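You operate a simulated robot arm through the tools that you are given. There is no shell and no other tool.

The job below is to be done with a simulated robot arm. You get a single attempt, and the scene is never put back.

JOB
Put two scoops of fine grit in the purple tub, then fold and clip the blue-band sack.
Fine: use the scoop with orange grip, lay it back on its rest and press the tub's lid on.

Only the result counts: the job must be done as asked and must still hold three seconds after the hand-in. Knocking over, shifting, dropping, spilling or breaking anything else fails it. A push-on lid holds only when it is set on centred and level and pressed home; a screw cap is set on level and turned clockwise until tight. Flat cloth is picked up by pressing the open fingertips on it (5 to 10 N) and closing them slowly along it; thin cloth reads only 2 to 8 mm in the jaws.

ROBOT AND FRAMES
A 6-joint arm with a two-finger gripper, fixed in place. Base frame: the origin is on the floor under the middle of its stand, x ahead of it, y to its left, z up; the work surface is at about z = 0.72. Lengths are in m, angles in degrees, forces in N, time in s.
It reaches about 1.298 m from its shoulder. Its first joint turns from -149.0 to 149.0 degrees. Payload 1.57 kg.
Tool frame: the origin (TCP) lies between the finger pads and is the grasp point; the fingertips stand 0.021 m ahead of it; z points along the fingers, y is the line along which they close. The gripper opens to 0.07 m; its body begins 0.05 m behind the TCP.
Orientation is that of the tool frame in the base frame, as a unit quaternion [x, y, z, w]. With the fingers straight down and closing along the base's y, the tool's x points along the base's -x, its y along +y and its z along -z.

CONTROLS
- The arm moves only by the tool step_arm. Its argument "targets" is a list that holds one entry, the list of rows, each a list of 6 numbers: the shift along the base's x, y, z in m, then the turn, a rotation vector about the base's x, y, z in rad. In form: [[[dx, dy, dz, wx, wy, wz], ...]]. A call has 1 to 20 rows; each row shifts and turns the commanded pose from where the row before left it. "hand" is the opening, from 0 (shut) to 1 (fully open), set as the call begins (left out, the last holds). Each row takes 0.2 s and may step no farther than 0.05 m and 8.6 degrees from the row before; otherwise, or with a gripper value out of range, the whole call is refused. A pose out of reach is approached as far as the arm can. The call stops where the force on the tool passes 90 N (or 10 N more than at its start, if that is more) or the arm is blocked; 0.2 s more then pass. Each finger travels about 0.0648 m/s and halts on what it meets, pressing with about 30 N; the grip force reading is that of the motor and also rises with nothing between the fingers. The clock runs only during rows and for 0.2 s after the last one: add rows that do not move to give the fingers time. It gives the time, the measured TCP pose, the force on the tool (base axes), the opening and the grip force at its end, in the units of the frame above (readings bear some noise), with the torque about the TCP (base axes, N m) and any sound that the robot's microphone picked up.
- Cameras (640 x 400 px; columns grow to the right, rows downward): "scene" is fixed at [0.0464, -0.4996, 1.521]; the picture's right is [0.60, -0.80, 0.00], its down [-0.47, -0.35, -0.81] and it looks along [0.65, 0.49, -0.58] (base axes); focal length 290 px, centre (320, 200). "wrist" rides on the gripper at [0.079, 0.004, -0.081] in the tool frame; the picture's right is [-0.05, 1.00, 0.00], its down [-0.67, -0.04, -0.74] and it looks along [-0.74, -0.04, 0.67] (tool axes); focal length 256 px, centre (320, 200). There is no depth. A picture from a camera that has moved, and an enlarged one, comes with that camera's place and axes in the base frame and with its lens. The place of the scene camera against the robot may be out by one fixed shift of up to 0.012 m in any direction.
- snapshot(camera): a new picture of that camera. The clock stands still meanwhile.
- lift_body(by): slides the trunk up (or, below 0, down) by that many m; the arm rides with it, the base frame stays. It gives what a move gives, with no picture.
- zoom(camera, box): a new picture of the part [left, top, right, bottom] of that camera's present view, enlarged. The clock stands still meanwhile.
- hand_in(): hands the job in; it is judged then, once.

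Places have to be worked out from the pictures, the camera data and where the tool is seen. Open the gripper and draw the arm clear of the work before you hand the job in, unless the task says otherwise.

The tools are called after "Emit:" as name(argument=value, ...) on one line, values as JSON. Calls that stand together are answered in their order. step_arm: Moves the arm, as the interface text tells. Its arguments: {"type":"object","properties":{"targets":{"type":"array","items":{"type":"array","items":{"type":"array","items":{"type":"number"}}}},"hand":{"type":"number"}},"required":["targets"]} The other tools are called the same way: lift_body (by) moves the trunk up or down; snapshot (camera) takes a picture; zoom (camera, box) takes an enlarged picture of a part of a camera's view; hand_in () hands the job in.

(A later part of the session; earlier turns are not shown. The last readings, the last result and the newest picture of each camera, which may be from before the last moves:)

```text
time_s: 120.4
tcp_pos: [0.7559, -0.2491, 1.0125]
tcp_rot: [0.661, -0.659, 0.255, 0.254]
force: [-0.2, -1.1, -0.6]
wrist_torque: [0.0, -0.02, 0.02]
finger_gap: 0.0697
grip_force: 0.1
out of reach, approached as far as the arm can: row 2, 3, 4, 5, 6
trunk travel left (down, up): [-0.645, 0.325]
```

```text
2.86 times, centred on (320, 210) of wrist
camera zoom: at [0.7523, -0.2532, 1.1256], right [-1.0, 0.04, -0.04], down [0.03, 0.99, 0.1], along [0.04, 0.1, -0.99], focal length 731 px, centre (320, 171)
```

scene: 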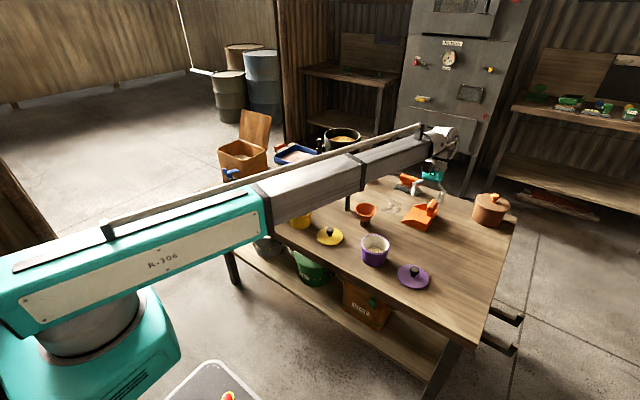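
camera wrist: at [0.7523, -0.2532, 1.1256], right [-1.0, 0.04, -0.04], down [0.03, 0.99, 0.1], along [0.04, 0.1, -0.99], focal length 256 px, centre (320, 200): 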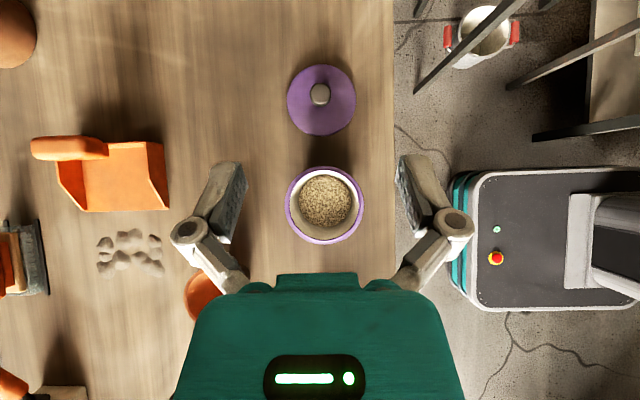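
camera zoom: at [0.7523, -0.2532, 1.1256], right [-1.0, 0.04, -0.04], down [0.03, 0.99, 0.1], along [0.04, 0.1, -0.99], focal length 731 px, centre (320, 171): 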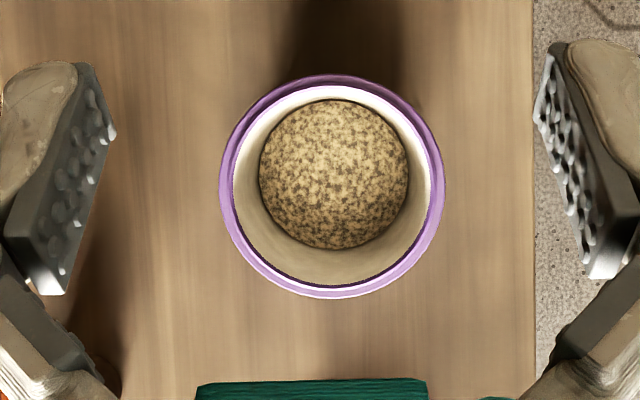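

Now I have a clean top-down reading: tub centre (0.7607, -0.213), lid centre about (0.760, -0.3635). I return the fingers to vertical, closing along y, and go over the lid knob.

Emit:
step_arm(targets=[[[0, -0.005, 0, 0.1222, 0, 0], [0, -0.008, 0, 0.1222, 0, 0], [0, -0.008, 0, 0.1222, 0, 0], [0, -0.008, 0, 0.1222, 0, 0], [0, -0.008, 0, 0.1222, 0, 0], [0, -0.008, 0, 0.1222, 0, 0], [0, 0, 0, 0, 0, 0]]])

Emit:
step_arm(targets=[[[0, -0.006, 0, 0, 0, -0.1428], [0, -0.006, 0, 0, 0, -0.1428], [0, -0.006, 0, 0, 0, -0.1428], [0, -0.006, 0, 0, 0, -0.1428], [0, -0.006, 0, 0, 0, -0.1428], [0, -0.006, 0, 0, 0, -0.1428], [0, -0.006, 0, 0, 0, -0.1428], [0, -0.006, 0, 0, 0, -0.1428], [0, -0.006, 0, 0, 0, -0.1428], [0, -0.006, 0, 0, 0, -0.1428], [0, -0.006, 0, 0, 0, -0.1428], [0, 0, 0, 0, 0, 0]]])

```text
time_s: 122.0
tcp_pos: [0.7567, -0.2945, 0.9618]
tcp_rot: [0.708, -0.706, 0.002, 0.002]
force: [0.5, 0.0, 0.8]
wrist_torque: [0.0, -0.04, 0.0]
finger_gap: 0.07
grip_force: 0.0
out of reach, approached as far as the arm can: row 1, 2, 3, 4, 5
trunk travel left (down, up): [-0.645, 0.325]
```

```text
time_s: 124.6
tcp_pos: [0.757, -0.3602, 0.9637]
tcp_rot: [0.001, 1.0, -0.001, -0.004]
force: [0.2, -0.7, 0.2]
wrist_torque: [-0.02, 0.04, 0.02]
finger_gap: 0.07
grip_force: 0.1
trunk travel left (down, up): [-0.645, 0.325]
```

I trim the position to (0.760, -0.3635), straighten a half-degree, and lower toward the knob.

Emit:
step_arm(targets=[[[0.0016, -0.0016, 0, 0.001, -0.004, 0], [0.0016, -0.0016, 0, 0.001, -0.004, 0], [0, 0, 0, 0, 0, 0]]])

Emit:
lift_body(by=-0.15)

Emit:
snapshot(camera="wrist")

Emit:
zoom(camera="scene", box=[370, 210, 450, 300])

```text
time_s: 125.4
tcp_pos: [0.7611, -0.364, 0.963]
tcp_rot: [-0.001, 1.0, 0.001, 0.001]
force: [0.2, 0.2, -0.2]
wrist_torque: [-0.02, 0.02, 0.0]
finger_gap: 0.0701
grip_force: 0.1
trunk travel left (down, up): [-0.645, 0.325]
```

```text
time_s: 127.2
tcp_pos: [0.7601, -0.3644, 0.8132]
tcp_rot: [-0.001, 1.0, 0.0, 0.001]
force: [0.2, 0.7, -0.8]
wrist_torque: [0.02, 0.02, -0.03]
finger_gap: 0.0702
grip_force: 0.0
trunk travel left (down, up): [-0.495, 0.475]
```

```text
taken
camera wrist: at [0.6799, -0.3599, 0.8945], right [0.05, 1.0, 0.0], down [0.66, -0.04, 0.75], along [0.75, -0.04, -0.66], focal length 256 px, centre (320, 200)
```

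wrist: 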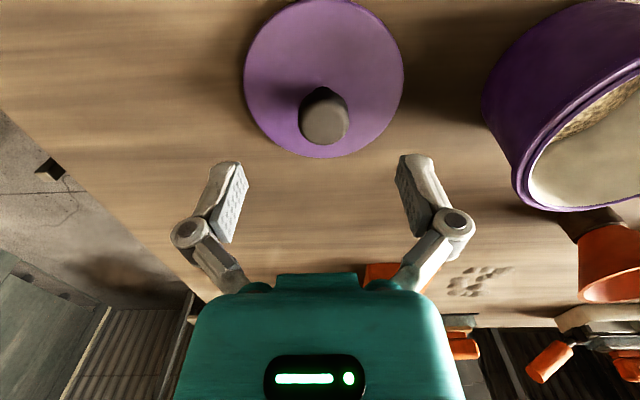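

```text
4.44 times, centred on (410, 255) of scene
camera zoom: at [0.0464, -0.4996, 1.521], right [0.6, -0.8, 0.0], down [-0.47, -0.35, -0.81], along [0.65, 0.49, -0.58], focal length 1291 px, centre (-80, -44)
```

zoom: 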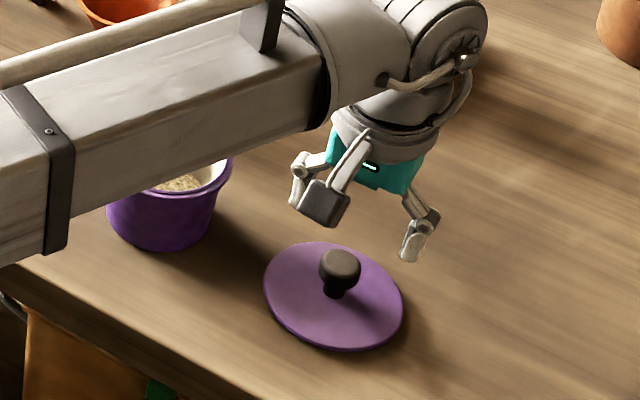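

The knob top is at z≈0.760, y≈-0.362. I shift 2 mm and lower so the pads take the knob head with the tips just above the lid plate.

Emit:
step_arm(targets=[[[-0.0005, 0.002, 0, 0, 0, 0], [0, 0, 0, 0, 0, 0]]])

Emit:
lift_body(by=-0.05)

Emit:
lift_body(by=-0.01)

Emit:
zoom(camera="scene", box=[380, 230, 440, 300])

Emit:
snapshot(camera="wrist")

```text
time_s: 127.8
tcp_pos: [0.7593, -0.3613, 0.8141]
tcp_rot: [-0.001, 1.0, 0.001, 0.001]
force: [0.8, -0.3, 1.0]
wrist_torque: [-0.01, -0.02, -0.03]
finger_gap: 0.0697
grip_force: 0.1
trunk travel left (down, up): [-0.495, 0.475]
```

```text
time_s: 128.7
tcp_pos: [0.7598, -0.362, 0.7632]
tcp_rot: [0.0, 1.0, 0.001, 0.001]
force: [-0.2, 0.0, -0.1]
wrist_torque: [-0.01, 0.0, 0.02]
finger_gap: 0.0698
grip_force: 0.0
trunk travel left (down, up): [-0.445, 0.525]
```

```text
time_s: 129.3
tcp_pos: [0.7603, -0.3612, 0.7537]
tcp_rot: [0.0, 1.0, 0.0, 0.002]
force: [-0.1, 0.1, 1.0]
wrist_torque: [0.01, -0.01, -0.03]
finger_gap: 0.07
grip_force: 0.1
trunk travel left (down, up): [-0.435, 0.535]
```

```text
5.71 times, centred on (410, 265) of scene
camera zoom: at [0.0464, -0.4996, 1.521], right [0.6, -0.8, 0.0], down [-0.47, -0.35, -0.81], along [0.65, 0.49, -0.58], focal length 1660 px, centre (-194, -171)
```

zoom: 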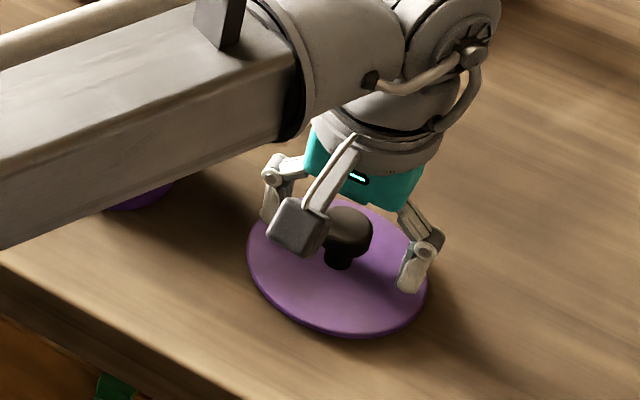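

```text
taken
camera wrist: at [0.6793, -0.3577, 0.8344], right [0.05, 1.0, 0.0], down [0.66, -0.04, 0.75], along [0.75, -0.04, -0.66], focal length 256 px, centre (320, 200)
```

wrist: 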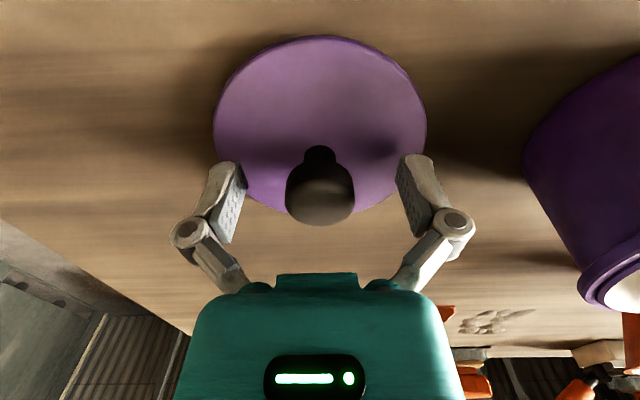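

The knob head sits between the pads at the TCP height. I close on it.

Emit:
step_arm(targets=[[[0, 0, 0, 0, 0, 0], [0, 0, 0, 0, 0, 0], [0, 0, 0, 0, 0, 0], [0, 0, 0, 0, 0, 0], [0, 0, 0, 0, 0, 0]]], hand=0)

Emit:
snapshot(camera="wrist")

```text
time_s: 130.5
tcp_pos: [0.7594, -0.3614, 0.7542]
tcp_rot: [-0.001, 1.0, 0.0, 0.002]
force: [1.4, -0.9, 9.3]
wrist_torque: [-0.01, -0.01, -0.01]
finger_gap: 0.0277
grip_force: 29.8
trunk travel left (down, up): [-0.435, 0.535]
```

```text
taken
camera wrist: at [0.679, -0.3575, 0.835], right [0.05, 1.0, 0.0], down [0.66, -0.04, 0.75], along [0.75, -0.04, -0.66], focal length 256 px, centre (320, 200)
```

wrist: 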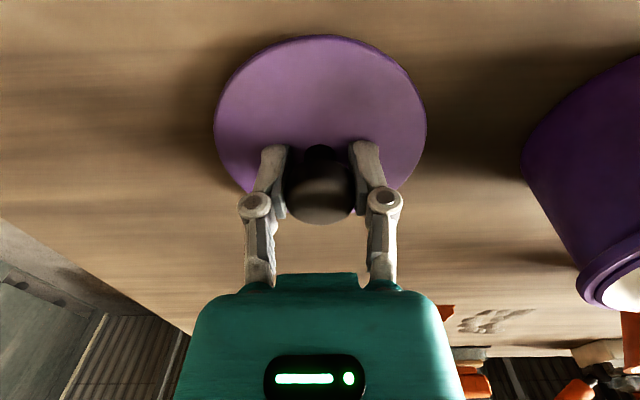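

Gripped (27.7 mm gap). I lift the lid and check that it hangs level.

Emit:
lift_body(by=0.1)

Emit:
snapshot(camera="wrist")

Emit:
zoom(camera="scene", box=[370, 200, 450, 290])

```text
time_s: 131.8
tcp_pos: [0.76, -0.3614, 0.8533]
tcp_rot: [-0.001, 1.0, 0.001, 0.002]
force: [0.2, 0.1, -0.9]
wrist_torque: [0.0, 0.0, -0.01]
finger_gap: 0.0275
grip_force: 29.8
trunk travel left (down, up): [-0.535, 0.435]
```

```text
taken
camera wrist: at [0.6794, -0.3577, 0.9344], right [0.05, 1.0, 0.0], down [0.66, -0.04, 0.75], along [0.75, -0.04, -0.66], focal length 256 px, centre (320, 200)
```

wrist: 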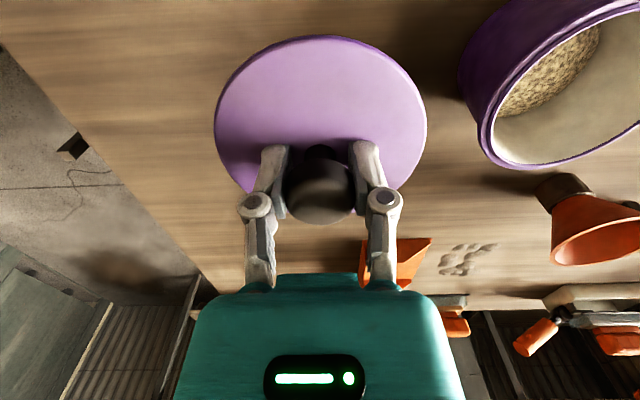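

```text
4.44 times, centred on (410, 245) of scene
camera zoom: at [0.0464, -0.4996, 1.521], right [0.6, -0.8, 0.0], down [-0.47, -0.35, -0.81], along [0.65, 0.49, -0.58], focal length 1291 px, centre (-80, 0)
```

zoom: 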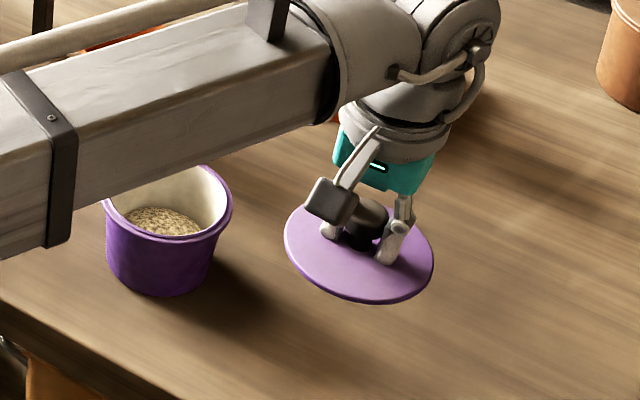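

The lid is level and centred in the jaws (its centre within about 1 mm of the TCP). I raise a bit more, carry it over the tub centre and check the alignment.

Emit:
lift_body(by=0.03)

Emit:
step_arm(targets=[[[0, 0.01, 0, 0, 0, 0], [0, 0.02, 0, 0, 0, 0], [0, 0.03, 0, 0, 0, 0], [0, 0.03, 0, 0, 0, 0], [0, 0.03, 0, 0, 0, 0], [0, 0.02, 0, 0, 0, 0], [0, 0.0084, 0, 0, 0, 0], [0, 0, 0, 0, 0, 0]]])

Emit:
snapshot(camera="wrist")

Emit:
zoom(camera="scene", box=[340, 200, 420, 290])

```text
time_s: 132.6
tcp_pos: [0.7596, -0.3628, 0.8834]
tcp_rot: [0.0, 1.0, 0.001, 0.002]
force: [0.0, -0.3, -0.5]
wrist_torque: [0.02, 0.01, -0.02]
finger_gap: 0.0277
grip_force: 30.3
trunk travel left (down, up): [-0.565, 0.405]
```

```text
time_s: 134.3
tcp_pos: [0.7593, -0.2131, 0.883]
tcp_rot: [-0.001, 1.0, 0.001, 0.002]
force: [0.8, 0.8, -0.9]
wrist_torque: [-0.02, 0.02, 0.0]
finger_gap: 0.0277
grip_force: 29.2
trunk travel left (down, up): [-0.565, 0.405]
```

```text
taken
camera wrist: at [0.6794, -0.2096, 0.9645], right [0.05, 1.0, 0.0], down [0.66, -0.04, 0.75], along [0.75, -0.04, -0.66], focal length 256 px, centre (320, 200)
```

wrist: 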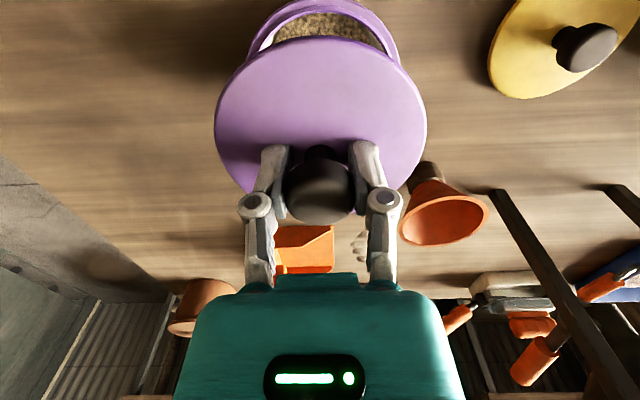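

```text
4.44 times, centred on (380, 245) of scene
camera zoom: at [0.0464, -0.4996, 1.521], right [0.6, -0.8, 0.0], down [-0.47, -0.35, -0.81], along [0.65, 0.49, -0.58], focal length 1291 px, centre (53, 0)
```

zoom: 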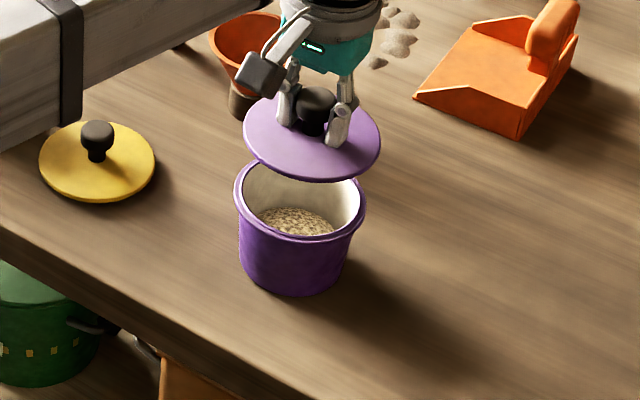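

I zoom in on both views to judge lateral alignment.

Emit:
zoom(camera="wrist", box=[200, 0, 440, 120])

Emit:
zoom(camera="scene", box=[360, 220, 410, 275])

```text
2.67 times, centred on (320, 60) of wrist
camera zoom: at [0.6794, -0.2096, 0.9645], right [0.05, 1.0, 0.0], down [0.66, -0.04, 0.75], along [0.75, -0.04, -0.66], focal length 683 px, centre (320, 573)
```

zoom: 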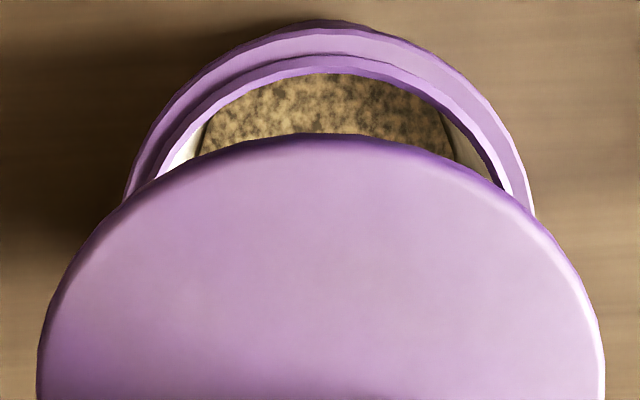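

```text
7.27 times, centred on (385, 248) of scene
camera zoom: at [0.0464, -0.4996, 1.521], right [0.6, -0.8, 0.0], down [-0.47, -0.35, -0.81], along [0.65, 0.49, -0.58], focal length 2112 px, centre (-153, -146)
```

zoom: 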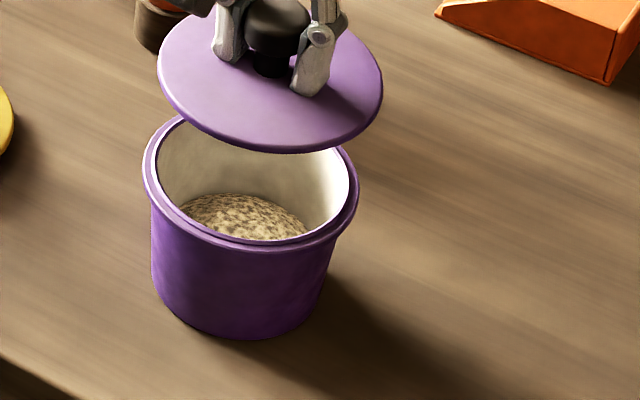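

Comparing edges in both views, the lid is about 2.5 mm too far in +x and 1.5 mm too far in -y of the tub. I correct that and lower to just above the rim.

Emit:
step_arm(targets=[[[-0.0025, 0.0015, 0, 0, 0, 0], [0, 0, 0, 0, 0, 0]]])

Emit:
lift_body(by=-0.042)

Emit:
zoom(camera="wrist", box=[200, 0, 440, 120])

Emit:
zoom(camera="scene", box=[360, 220, 410, 275])

```text
time_s: 134.9
tcp_pos: [0.7564, -0.2119, 0.8838]
tcp_rot: [0.0, 1.0, 0.001, 0.001]
force: [0.1, -0.6, 0.2]
wrist_torque: [0.03, 0.0, -0.02]
finger_gap: 0.0274
grip_force: 30.4
trunk travel left (down, up): [-0.565, 0.405]
```

```text
time_s: 135.8
tcp_pos: [0.7577, -0.2118, 0.8417]
tcp_rot: [-0.001, 1.0, 0.0, 0.002]
force: [-0.4, 0.2, 0.2]
wrist_torque: [0.0, -0.05, 0.02]
finger_gap: 0.0275
grip_force: 29.6
trunk travel left (down, up): [-0.523, 0.447]
```

```text
2.67 times, centred on (320, 60) of wrist
camera zoom: at [0.6765, -0.2082, 0.9225], right [0.05, 1.0, 0.0], down [0.66, -0.04, 0.75], along [0.75, -0.04, -0.66], focal length 683 px, centre (320, 573)
```

zoom: 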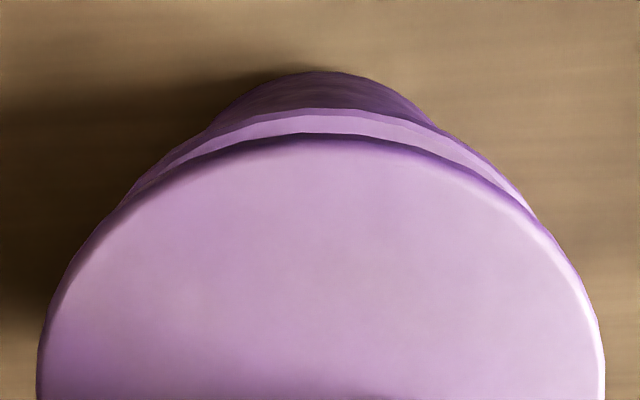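

```text
7.27 times, centred on (385, 248) of scene
camera zoom: at [0.0464, -0.4996, 1.521], right [0.6, -0.8, 0.0], down [-0.47, -0.35, -0.81], along [0.65, 0.49, -0.58], focal length 2112 px, centre (-153, -146)
```

zoom: 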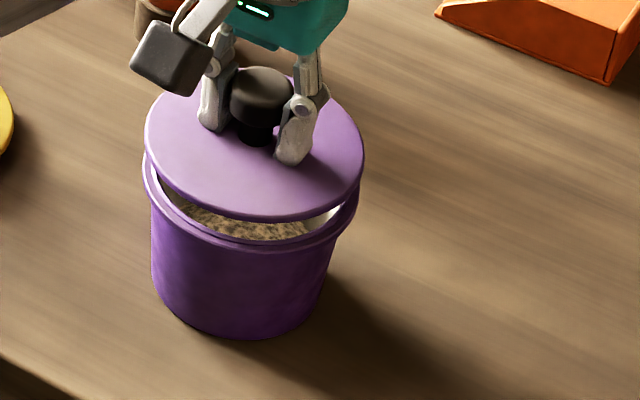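

Alignment now agrees within about 1 mm in both views. I nudge +1 mm in x and lower in small steps until the lid meets the rim.

Emit:
step_arm(targets=[[[0.001, 0, 0, 0, 0, 0], [0, 0, 0, 0, 0, 0]]])

Emit:
lift_body(by=-0.006)

Emit:
lift_body(by=-0.004)

Emit:
lift_body(by=-0.003)

Emit:
zoom(camera="scene", box=[360, 220, 410, 275])

```text
time_s: 136.4
tcp_pos: [0.7578, -0.2118, 0.8422]
tcp_rot: [-0.001, 1.0, 0.001, 0.002]
force: [-0.6, 0.9, -1.0]
wrist_torque: [-0.01, 0.01, 0.02]
finger_gap: 0.0277
grip_force: 29.9
trunk travel left (down, up): [-0.523, 0.447]
```

```text
time_s: 136.9
tcp_pos: [0.758, -0.2123, 0.8362]
tcp_rot: [-0.001, 1.0, 0.001, 0.002]
force: [-0.2, -0.6, -0.9]
wrist_torque: [-0.01, -0.01, 0.01]
finger_gap: 0.0276
grip_force: 30.1
trunk travel left (down, up): [-0.517, 0.453]
```

```text
time_s: 137.5
tcp_pos: [0.7579, -0.2123, 0.8308]
tcp_rot: [-0.001, 1.0, 0.001, 0.001]
force: [-0.8, 0.1, -0.9]
wrist_torque: [-0.01, 0.03, 0.01]
finger_gap: 0.0276
grip_force: 30.3
trunk travel left (down, up): [-0.513, 0.457]
```

```text
time_s: 138.0
tcp_pos: [0.7581, -0.2124, 0.8283]
tcp_rot: [0.0, 1.0, 0.0, 0.002]
force: [0.8, 0.3, -0.5]
wrist_torque: [0.01, -0.02, -0.01]
finger_gap: 0.0276
grip_force: 30.3
trunk travel left (down, up): [-0.51, 0.46]
```

```text
7.27 times, centred on (385, 248) of scene
camera zoom: at [0.0464, -0.4996, 1.521], right [0.6, -0.8, 0.0], down [-0.47, -0.35, -0.81], along [0.65, 0.49, -0.58], focal length 2112 px, centre (-153, -146)
```

zoom: 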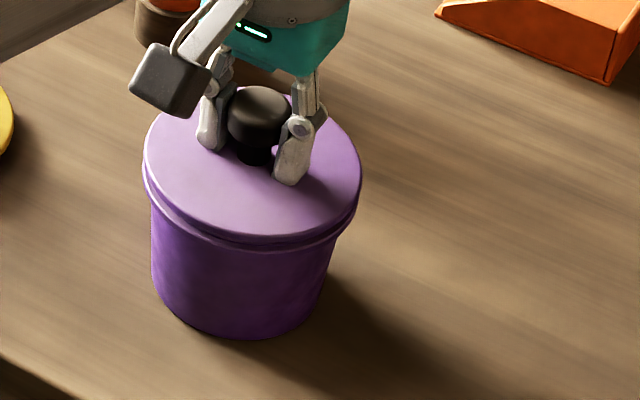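

The lid is just at the rim and looks well centred. I press on in small steps, watching force and sounds.

Emit:
lift_body(by=-0.003)

Emit:
lift_body(by=-0.003)

Emit:
zoom(camera="scene", box=[360, 220, 410, 275])

```text
time_s: 138.5
tcp_pos: [0.7577, -0.2122, 0.8258]
tcp_rot: [-0.001, 1.0, 0.001, 0.003]
force: [0.2, 0.0, -0.1]
wrist_torque: [0.01, 0.01, -0.02]
finger_gap: 0.0276
grip_force: 30.1
trunk travel left (down, up): [-0.507, 0.463]
```

```text
time_s: 139.0
tcp_pos: [0.7573, -0.2136, 0.8228]
tcp_rot: [-0.001, 1.0, 0.001, 0.002]
force: [-0.2, 0.2, 0.0]
wrist_torque: [-0.01, 0.0, 0.01]
finger_gap: 0.0278
grip_force: 30.2
trunk travel left (down, up): [-0.504, 0.466]
```

```text
7.27 times, centred on (385, 248) of scene
camera zoom: at [0.0464, -0.4996, 1.521], right [0.6, -0.8, 0.0], down [-0.47, -0.35, -0.81], along [0.65, 0.49, -0.58], focal length 2112 px, centre (-153, -146)
```

zoom: 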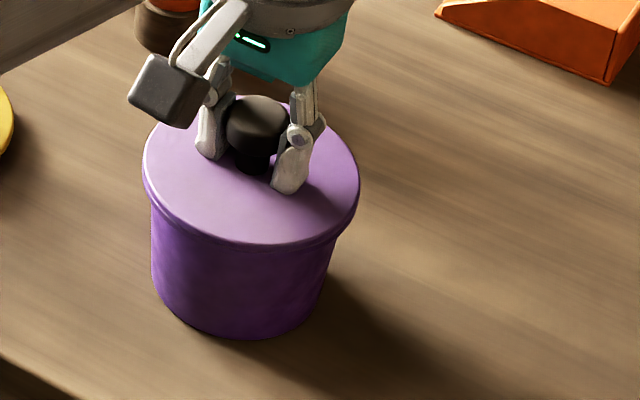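

No contact force yet; I keep lowering in small steps.

Emit:
lift_body(by=-0.003)

Emit:
lift_body(by=-0.002)

Emit:
lift_body(by=-0.002)

```text
time_s: 139.6
tcp_pos: [0.7577, -0.2117, 0.8203]
tcp_rot: [-0.001, 1.0, 0.0, 0.004]
force: [12.5, 0.7, 29.0]
wrist_torque: [0.06, -0.24, -0.02]
finger_gap: 0.0276
grip_force: 29.9
trunk travel left (down, up): [-0.501, 0.469]
```

```text
time_s: 140.1
tcp_pos: [0.7565, -0.212, 0.8204]
tcp_rot: [-0.002, 1.0, 0.0, 0.003]
force: [18.9, -0.4, 48.1]
wrist_torque: [0.04, -0.14, -0.05]
finger_gap: 0.0281
grip_force: 30.1
trunk travel left (down, up): [-0.499, 0.471]
```

```text
time_s: 140.6
tcp_pos: [0.7558, -0.2123, 0.8195]
tcp_rot: [-0.001, 1.0, -0.001, 0.005]
force: [24.0, -2.2, 78.5]
wrist_torque: [0.06, -0.14, -0.05]
finger_gap: 0.028
grip_force: 30.6
trunk travel left (down, up): [-0.497, 0.473]
```

Firm contact now at about 78 N, with some sideways force. I look closely at how the lid sits.

Emit:
zoom(camera="scene", box=[360, 225, 410, 275])

Emit:
zoom(camera="wrist", box=[200, 0, 440, 120])

Emit:
snapshot(camera="wrist")

```text
8.00 times, centred on (385, 250) of scene
camera zoom: at [0.0464, -0.4996, 1.521], right [0.6, -0.8, 0.0], down [-0.47, -0.35, -0.81], along [0.65, 0.49, -0.58], focal length 2323 px, centre (-200, -200)
```

zoom: 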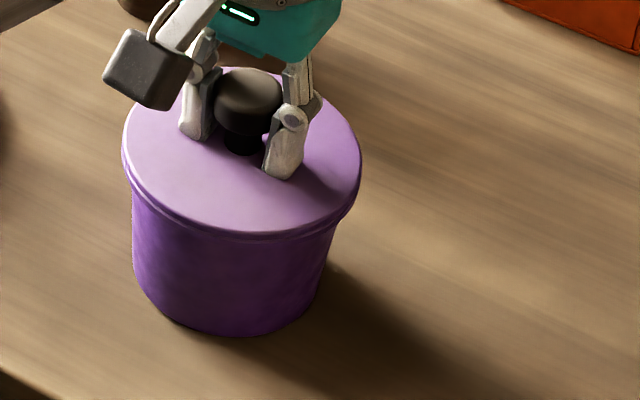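

```text
2.67 times, centred on (320, 60) of wrist
camera zoom: at [0.6752, -0.2076, 0.8999], right [0.05, 1.0, 0.0], down [0.66, -0.03, 0.75], along [0.75, -0.04, -0.66], focal length 683 px, centre (320, 573)
```

zoom: 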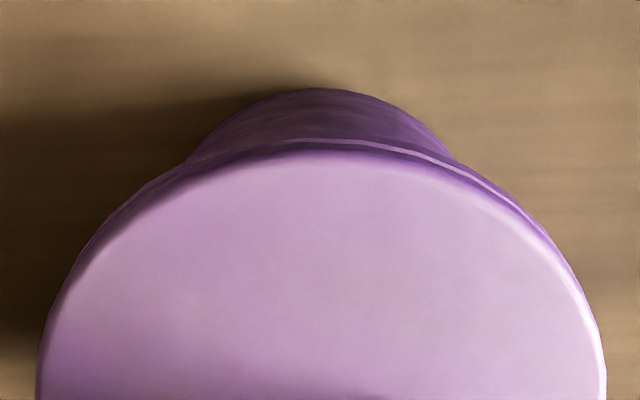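

```text
taken
camera wrist: at [0.6752, -0.2076, 0.8999], right [0.05, 1.0, 0.0], down [0.66, -0.03, 0.75], along [0.75, -0.04, -0.66], focal length 256 px, centre (320, 200)
```

wrist: 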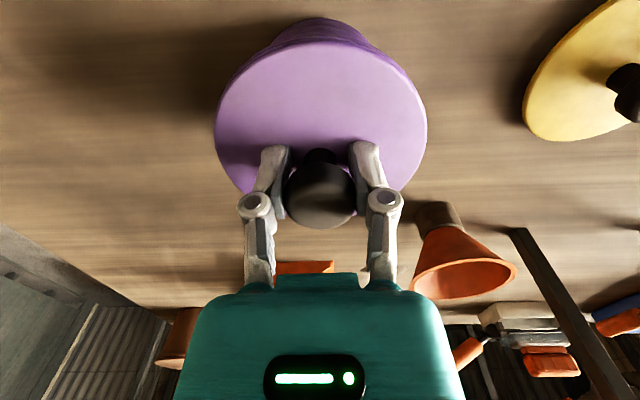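

The lid sits on the rim; pressing flexes the arm about 2 mm toward -x, causing the side load. I compensate in +x before pressing harder.

Emit:
step_arm(targets=[[[0.001, 0, 0, 0, 0, 0], [0.001, 0, 0, 0, 0, 0]]])

```text
time_s: 141.2
tcp_pos: [0.7564, -0.2118, 0.8185]
tcp_rot: [-0.001, 1.0, -0.001, 0.003]
force: [14.2, -3.3, 74.3]
wrist_torque: [0.01, 0.19, 0.05]
finger_gap: 0.0277
grip_force: 29.4
trunk travel left (down, up): [-0.497, 0.473]
```

Emit:
step_arm(targets=[[[0.001, 0, 0, 0, 0, 0], [0.001, 0.0003, 0, 0, 0, 0]]])

Emit:
lift_body(by=-0.002)

```text
time_s: 141.8
tcp_pos: [0.7553, -0.2108, 0.8199]
tcp_rot: [0.0, 1.0, 0.0, 0.002]
force: [-4.0, -4.9, 62.6]
wrist_torque: [-0.21, 0.55, 0.0]
finger_gap: 0.0276
grip_force: 29.9
trunk travel left (down, up): [-0.497, 0.473]
```

```text
time_s: 142.3
tcp_pos: [0.7562, -0.212, 0.8192]
tcp_rot: [0.0, 1.0, -0.001, 0.005]
force: [-6.3, -7.8, 83.9]
wrist_torque: [-0.24, 0.61, -0.07]
finger_gap: 0.0282
grip_force: 29.8
trunk travel left (down, up): [-0.495, 0.475]
```

Now 84 N straight down and the side load is small. I look closely at the seam between lid and rim.

Emit:
zoom(camera="scene", box=[370, 240, 405, 265])

Emit:
zoom(camera="wrist", box=[200, 10, 440, 110])

```text
16.00 times, centred on (388, 252) of scene
camera zoom: at [0.0464, -0.4996, 1.521], right [0.6, -0.8, 0.0], down [-0.47, -0.35, -0.81], along [0.65, 0.49, -0.58], focal length 4647 px, centre (-760, -640)
```

zoom: 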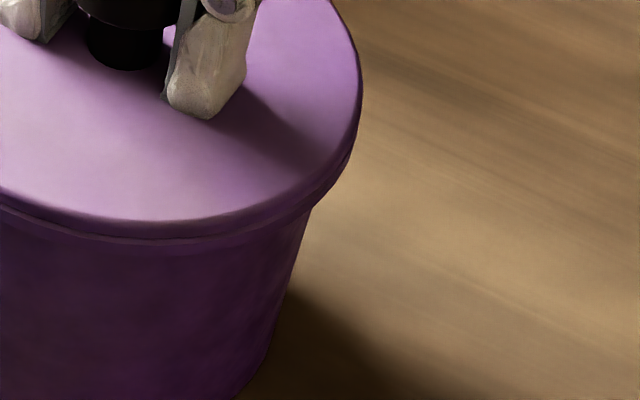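

```text
2.67 times, centred on (320, 60) of wrist
camera zoom: at [0.6756, -0.2071, 0.8997], right [0.05, 1.0, 0.0], down [0.66, -0.03, 0.75], along [0.75, -0.04, -0.66], focal length 683 px, centre (320, 573)
```

zoom: 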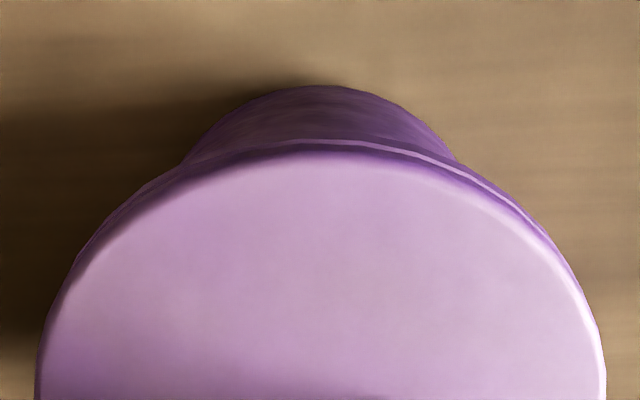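

I compare the left and right edges of the seam at higher zoom.

Emit:
zoom(camera="wrist", box=[205, 40, 295, 110])

Emit:
zoom(camera="wrist", box=[345, 40, 435, 110])

Emit:
zoom(camera="scene", box=[355, 230, 390, 260])

```text
5.71 times, centred on (250, 75) of wrist
camera zoom: at [0.6756, -0.2071, 0.8997], right [0.05, 1.0, 0.0], down [0.66, -0.03, 0.75], along [0.75, -0.04, -0.66], focal length 1463 px, centre (720, 914)
```

zoom: 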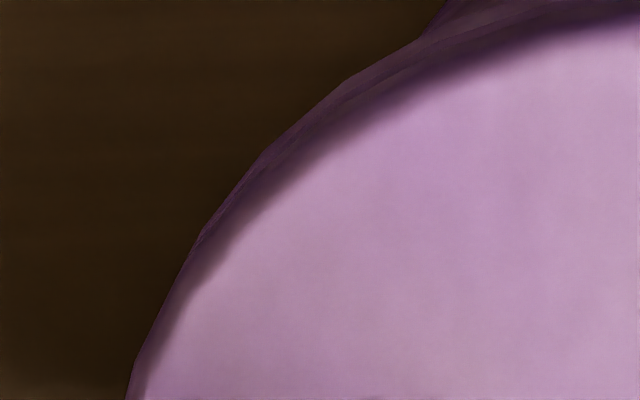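

```text
5.71 times, centred on (390, 75) of wrist
camera zoom: at [0.6756, -0.2071, 0.8997], right [0.05, 1.0, 0.0], down [0.66, -0.03, 0.75], along [0.75, -0.04, -0.66], focal length 1463 px, centre (-80, 914)
```

zoom: 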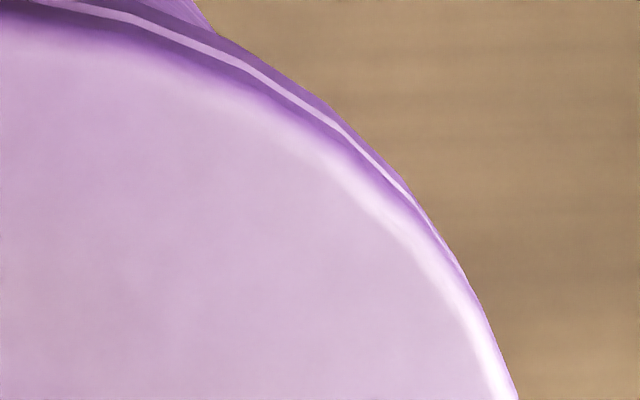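

```text
13.33 times, centred on (372, 245) of scene
camera zoom: at [0.0464, -0.4996, 1.521], right [0.6, -0.8, 0.0], down [-0.47, -0.35, -0.81], along [0.65, 0.49, -0.58], focal length 3872 px, centre (-380, -400)
```

zoom: 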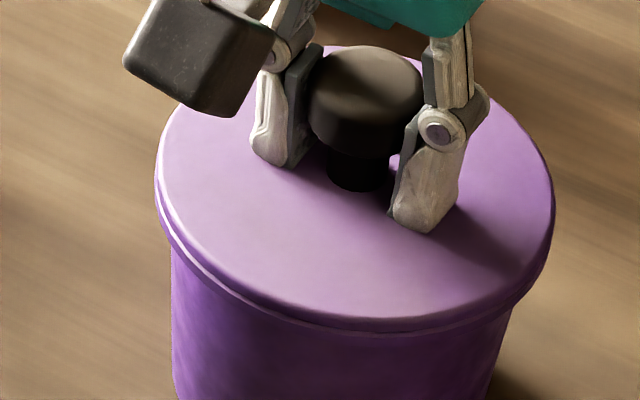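

The seam looks even on both sides, but I heard no click. I unload, release the knob, and look at how the lid lies before pressing straight down on the knob top with closed fingers.

Emit:
lift_body(by=0.006)

Emit:
zoom(camera="scene", box=[355, 230, 405, 270])

```text
time_s: 142.9
tcp_pos: [0.76, -0.2109, 0.8207]
tcp_rot: [-0.001, 1.0, 0.001, 0.003]
force: [-8.7, 1.0, 11.9]
wrist_torque: [-0.09, 0.35, -0.06]
finger_gap: 0.0275
grip_force: 29.6
trunk travel left (down, up): [-0.501, 0.469]
```

```text
10.00 times, centred on (380, 250) of scene
camera zoom: at [0.0464, -0.4996, 1.521], right [0.6, -0.8, 0.0], down [-0.47, -0.35, -0.81], along [0.65, 0.49, -0.58], focal length 2904 px, centre (-280, -300)
```

zoom: 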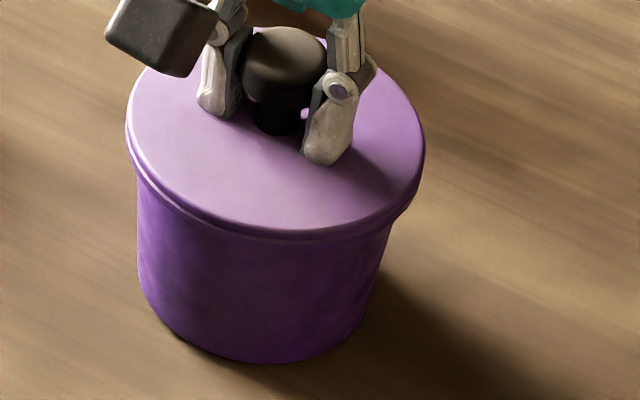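

I open the gripper and rise a little to see the lid on its own.

Emit:
step_arm(targets=[[[0, 0, 0, 0, 0, 0], [0, 0, 0, 0, 0, 0], [0, 0, 0, 0, 0, 0]]], hand=1)

Emit:
lift_body(by=0.1)

Emit:
snapshot(camera="wrist")

Emit:
zoom(camera="scene", box=[355, 225, 405, 275])

Emit:
zoom(camera="wrist", box=[240, 20, 400, 180])

```text
time_s: 143.7
tcp_pos: [0.7609, -0.2119, 0.8192]
tcp_rot: [0.0, 1.0, 0.0, 0.002]
force: [0.1, 0.9, -0.9]
wrist_torque: [0.01, 0.01, 0.0]
finger_gap: 0.0696
grip_force: 0.2
trunk travel left (down, up): [-0.501, 0.469]
```

```text
time_s: 145.0
tcp_pos: [0.7612, -0.2114, 0.9189]
tcp_rot: [-0.001, 1.0, 0.001, 0.002]
force: [0.3, 0.6, 0.0]
wrist_torque: [0.06, -0.02, 0.0]
finger_gap: 0.0699
grip_force: 0.1
trunk travel left (down, up): [-0.601, 0.369]
```

```text
taken
camera wrist: at [0.6813, -0.2077, 1.0004], right [0.05, 1.0, 0.0], down [0.66, -0.04, 0.75], along [0.75, -0.04, -0.66], focal length 256 px, centre (320, 200)
```

wrist: 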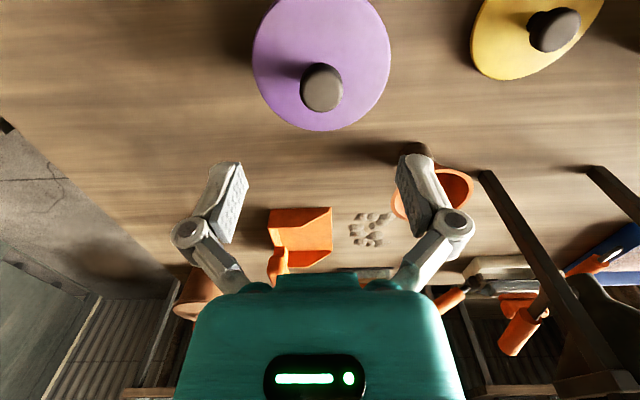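

```text
8.00 times, centred on (380, 250) of scene
camera zoom: at [0.0464, -0.4996, 1.521], right [0.6, -0.8, 0.0], down [-0.47, -0.35, -0.81], along [0.65, 0.49, -0.58], focal length 2323 px, centre (-160, -200)
```

zoom: 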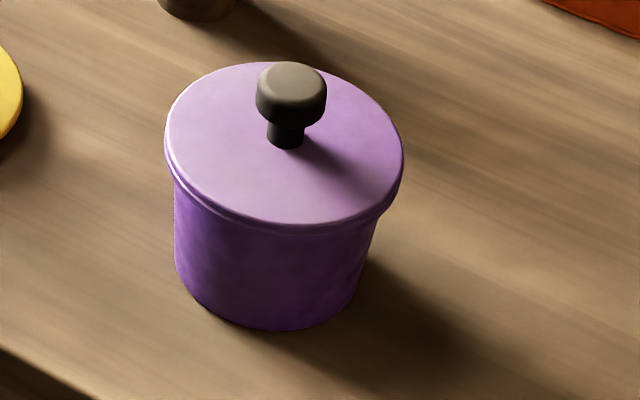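

```text
2.50 times, centred on (320, 100) of wrist
camera zoom: at [0.6813, -0.2077, 1.0004], right [0.05, 1.0, 0.0], down [0.66, -0.04, 0.75], along [0.75, -0.04, -0.66], focal length 640 px, centre (320, 450)
```

zoom: 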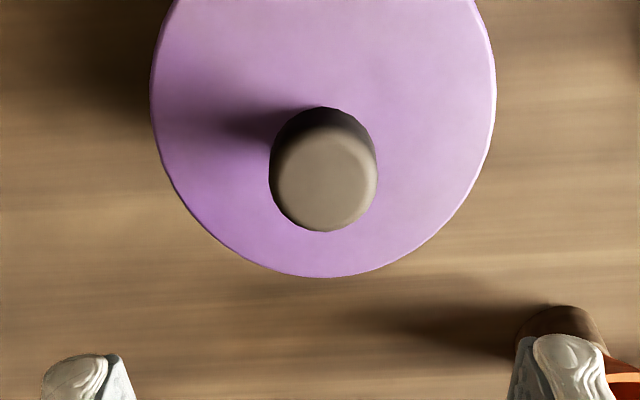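

The lid lies level and centred on the rim. I close the fingers and press straight down on the middle of the knob.

Emit:
step_arm(targets=[[[0.0005, 0.0004, 0, 0, 0, 0], [0, 0, 0, 0, 0, 0], [0, 0, 0, 0, 0, 0], [0, 0, 0, 0, 0, 0]]], hand=0)

Emit:
lift_body(by=-0.06)

Emit:
lift_body(by=-0.006)

Emit:
zoom(camera="scene", box=[355, 215, 405, 275])

Emit:
snapshot(camera="wrist")

```text
time_s: 146.0
tcp_pos: [0.7622, -0.2107, 0.9202]
tcp_rot: [0.0, 1.0, 0.001, 0.002]
force: [-0.3, 0.3, 0.3]
wrist_torque: [-0.03, 0.01, 0.0]
finger_gap: 0.0
grip_force: 28.6
trunk travel left (down, up): [-0.601, 0.369]
```

```text
time_s: 147.0
tcp_pos: [0.762, -0.2117, 0.8588]
tcp_rot: [-0.001, 1.0, 0.0, 0.002]
force: [-0.5, 0.5, 0.1]
wrist_torque: [0.01, -0.01, 0.0]
finger_gap: 0.0
grip_force: 28.6
trunk travel left (down, up): [-0.541, 0.429]
```

```text
time_s: 147.6
tcp_pos: [0.7627, -0.2111, 0.854]
tcp_rot: [0.0, 1.0, 0.0, 0.001]
force: [1.6, -1.5, 6.3]
wrist_torque: [-0.04, -0.01, -0.01]
finger_gap: 0.0058
grip_force: 28.4
trunk travel left (down, up): [-0.535, 0.435]
```

```text
6.67 times, centred on (380, 245) of scene
camera zoom: at [0.0464, -0.4996, 1.521], right [0.6, -0.8, 0.0], down [-0.47, -0.35, -0.81], along [0.65, 0.49, -0.58], focal length 1936 px, centre (-80, -100)
```

zoom: 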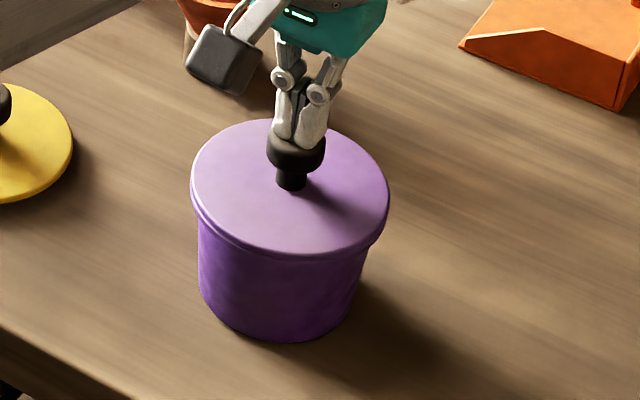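

```text
taken
camera wrist: at [0.6817, -0.2074, 0.9349], right [0.05, 1.0, 0.0], down [0.66, -0.04, 0.75], along [0.75, -0.04, -0.66], focal length 256 px, centre (320, 200)
```

wrist: 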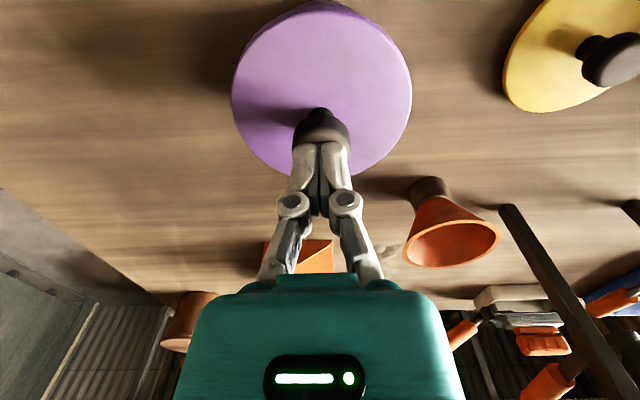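

Contact on the knob top. I press further in small steps.

Emit:
lift_body(by=-0.003)

Emit:
lift_body(by=-0.003)

```text
time_s: 148.1
tcp_pos: [0.761, -0.2107, 0.853]
tcp_rot: [-0.001, 1.0, -0.001, 0.003]
force: [9.0, -1.9, 46.1]
wrist_torque: [-0.04, -0.19, 0.01]
finger_gap: 0.0058
grip_force: 29.0
trunk travel left (down, up): [-0.532, 0.438]
```

```text
time_s: 148.6
tcp_pos: [0.76, -0.2124, 0.8527]
tcp_rot: [-0.001, 1.0, 0.0, 0.007]
force: [3.4, -0.9, 69.4]
wrist_torque: [-0.01, 0.09, -0.01]
finger_gap: 0.0059
grip_force: 28.3
trunk travel left (down, up): [-0.53, 0.44]
stopped: the force on the tool passed its limit at 96 N (the readings are from after the stop); the commanded pose is now the measured one
```

I pressed to 96 N; computed lid height (top ≈0.80) fits a fully seated plug. To be sure it holds, I regrip the knob and do a tiny 3 mm pull test.

Emit:
lift_body(by=0.03)

Emit:
step_arm(targets=[[[0, 0, 0, 0, -0.004, 0], [0, 0, 0, 0, 0, 0], [0, 0, 0, 0, 0, 0], [0, 0, 0, 0, 0, 0]]], hand=1)

Emit:
snapshot(camera="wrist")

```text
time_s: 149.4
tcp_pos: [0.7644, -0.2111, 0.878]
tcp_rot: [-0.001, 1.0, -0.001, 0.004]
force: [-0.5, -1.1, 0.8]
wrist_torque: [0.0, -0.04, 0.02]
finger_gap: 0.0001
grip_force: 28.2
trunk travel left (down, up): [-0.56, 0.41]
```

```text
time_s: 150.4
tcp_pos: [0.7638, -0.2126, 0.879]
tcp_rot: [-0.001, 1.0, 0.0, 0.006]
force: [0.2, 0.0, 0.0]
wrist_torque: [-0.01, 0.05, -0.01]
finger_gap: 0.0702
grip_force: 0.2
trunk travel left (down, up): [-0.56, 0.41]
```

```text
taken
camera wrist: at [0.6832, -0.2083, 0.9589], right [0.05, 1.0, 0.0], down [0.66, -0.03, 0.75], along [0.75, -0.04, -0.66], focal length 256 px, centre (320, 200)
```

wrist: 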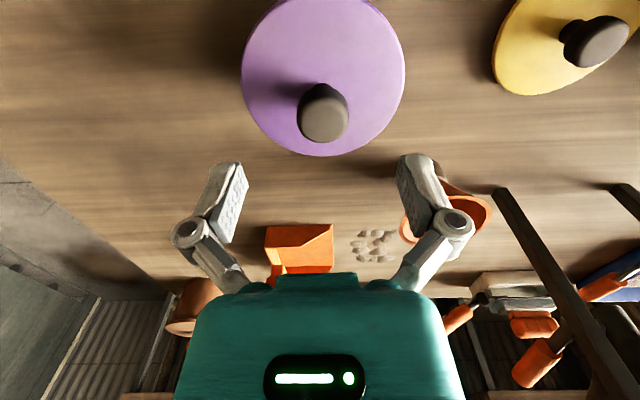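

I re-centre over the knob, straighten, lower and close on it.

Emit:
step_arm(targets=[[[-0.003, 0.001, 0, 0, 0.012, 0], [0, 0, 0, 0, 0, 0]]])

Emit:
lift_body(by=-0.057)

Emit:
step_arm(targets=[[[0, 0, 0, 0, 0, 0], [0, 0, 0, 0, 0, 0], [0, 0, 0, 0, 0, 0], [0, 0, 0, 0, 0, 0]]], hand=0)

Emit:
lift_body(by=0.004)

Emit:
zoom(camera="scene", box=[355, 220, 405, 275])

```text
time_s: 151.0
tcp_pos: [0.76, -0.2103, 0.8784]
tcp_rot: [0.0, 1.0, 0.0, -0.001]
force: [-0.5, 0.2, -0.4]
wrist_torque: [-0.02, 0.01, 0.0]
finger_gap: 0.07
grip_force: 0.0
trunk travel left (down, up): [-0.56, 0.41]
```

```text
time_s: 151.9
tcp_pos: [0.7604, -0.2105, 0.8214]
tcp_rot: [-0.002, 1.0, 0.001, 0.0]
force: [0.6, 0.5, 0.1]
wrist_torque: [0.03, -0.02, -0.02]
finger_gap: 0.0699
grip_force: 0.1
trunk travel left (down, up): [-0.503, 0.467]
```

```text
time_s: 152.9
tcp_pos: [0.7611, -0.211, 0.8218]
tcp_rot: [-0.001, 1.0, 0.0, -0.001]
force: [1.5, -0.2, 10.8]
wrist_torque: [0.02, -0.06, 0.01]
finger_gap: 0.0276
grip_force: 30.1
trunk travel left (down, up): [-0.503, 0.467]
```

```text
time_s: 153.5
tcp_pos: [0.7602, -0.2104, 0.824]
tcp_rot: [-0.001, 1.0, -0.001, 0.0]
force: [-0.1, 0.1, -2.2]
wrist_torque: [0.01, 0.01, 0.02]
finger_gap: 0.0275
grip_force: 29.9
trunk travel left (down, up): [-0.507, 0.463]
```

```text
7.27 times, centred on (380, 248) of scene
camera zoom: at [0.0464, -0.4996, 1.521], right [0.6, -0.8, 0.0], down [-0.47, -0.35, -0.81], along [0.65, 0.49, -0.58], focal length 2112 px, centre (-116, -146)
```

zoom: 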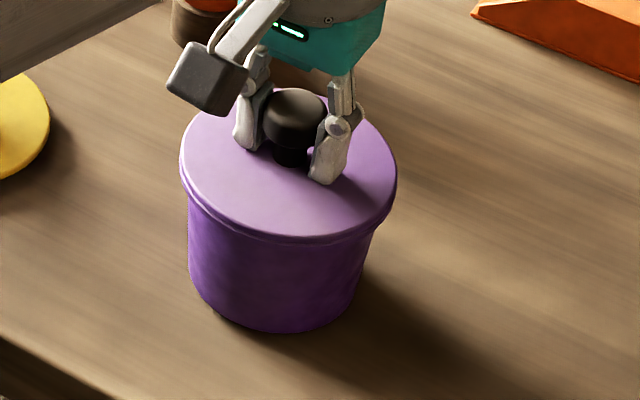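

Readings are ambiguous; I lift another 4 mm and compare.

Emit:
lift_body(by=0.004)

Emit:
step_arm(targets=[[[0, 0, 0, 0, 0, 0], [0, 0, 0, 0, 0, 0]]])

Emit:
zoom(camera="scene", box=[355, 220, 405, 275])

Emit:
zoom(camera="wrist", box=[200, 0, 440, 120])

```text
time_s: 154.0
tcp_pos: [0.7614, -0.2101, 0.8285]
tcp_rot: [-0.001, 1.0, 0.0, 0.0]
force: [0.9, 0.0, -2.5]
wrist_torque: [0.03, -0.03, -0.02]
finger_gap: 0.0277
grip_force: 30.4
trunk travel left (down, up): [-0.511, 0.459]
```

```text
time_s: 154.6
tcp_pos: [0.7612, -0.2109, 0.8289]
tcp_rot: [0.0, 1.0, 0.0, 0.001]
force: [-0.7, 0.8, -3.0]
wrist_torque: [-0.03, 0.0, -0.02]
finger_gap: 0.0276
grip_force: 30.3
trunk travel left (down, up): [-0.511, 0.459]
```

```text
7.27 times, centred on (380, 248) of scene
camera zoom: at [0.0464, -0.4996, 1.521], right [0.6, -0.8, 0.0], down [-0.47, -0.35, -0.81], along [0.65, 0.49, -0.58], focal length 2112 px, centre (-116, -146)
```

zoom: 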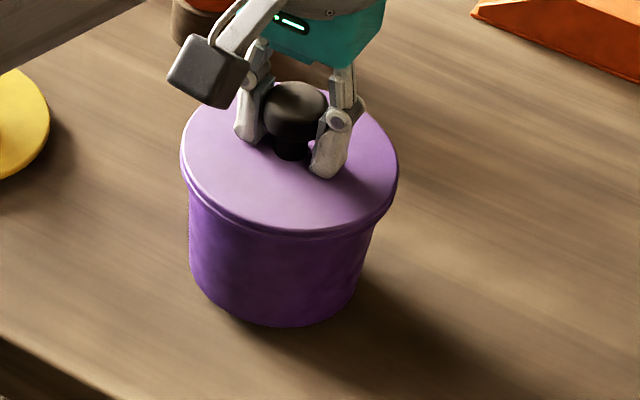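

```text
2.67 times, centred on (320, 60) of wrist
camera zoom: at [0.6815, -0.2069, 0.9107], right [0.05, 1.0, 0.0], down [0.67, -0.03, 0.74], along [0.74, -0.04, -0.67], focal length 683 px, centre (320, 573)
```

zoom: 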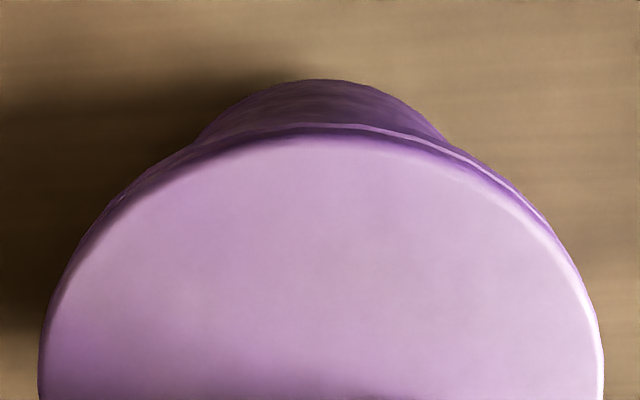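

The tub comes up with the lid (load about 3 N), so the lid holds. I set it back down, press lightly and release.

Emit:
lift_body(by=-0.0075)

Emit:
lift_body(by=-0.003)

Emit:
step_arm(targets=[[[0, 0, 0, 0, 0, 0], [0, 0, 0, 0, 0, 0], [0, 0, 0, 0, 0, 0]]], hand=1)

Emit:
lift_body(by=0.15)

Emit:
zoom(camera="scene", box=[350, 215, 420, 285])

```text
time_s: 155.2
tcp_pos: [0.7613, -0.2111, 0.8225]
tcp_rot: [-0.001, 1.0, 0.0, -0.001]
force: [1.9, -0.1, 3.2]
wrist_torque: [-0.05, 0.01, 0.01]
finger_gap: 0.0274
grip_force: 29.6
trunk travel left (down, up): [-0.503, 0.467]
```

```text
time_s: 155.7
tcp_pos: [0.7604, -0.2109, 0.8215]
tcp_rot: [-0.001, 1.0, -0.001, 0.001]
force: [10.4, -2.2, 38.7]
wrist_torque: [-0.01, -0.2, 0.01]
finger_gap: 0.0277
grip_force: 30.1
trunk travel left (down, up): [-0.5, 0.47]
```

```text
time_s: 156.5
tcp_pos: [0.7616, -0.211, 0.8192]
tcp_rot: [-0.001, 1.0, 0.0, 0.0]
force: [0.9, 0.1, -0.8]
wrist_torque: [0.02, 0.01, -0.01]
finger_gap: 0.0701
grip_force: 0.0
trunk travel left (down, up): [-0.5, 0.47]
```

```text
time_s: 158.2
tcp_pos: [0.7614, -0.2109, 0.9689]
tcp_rot: [-0.001, 1.0, -0.001, 0.0]
force: [0.5, 0.5, -1.0]
wrist_torque: [0.03, 0.0, -0.05]
finger_gap: 0.0702
grip_force: 0.1
trunk travel left (down, up): [-0.65, 0.32]
```

```text
5.71 times, centred on (385, 250) of scene
camera zoom: at [0.0464, -0.4996, 1.521], right [0.6, -0.8, 0.0], down [-0.47, -0.35, -0.81], along [0.65, 0.49, -0.58], focal length 1660 px, centre (-51, -86)
```

zoom: 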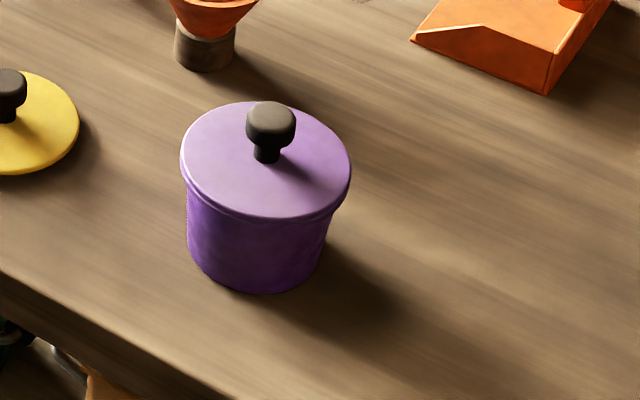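

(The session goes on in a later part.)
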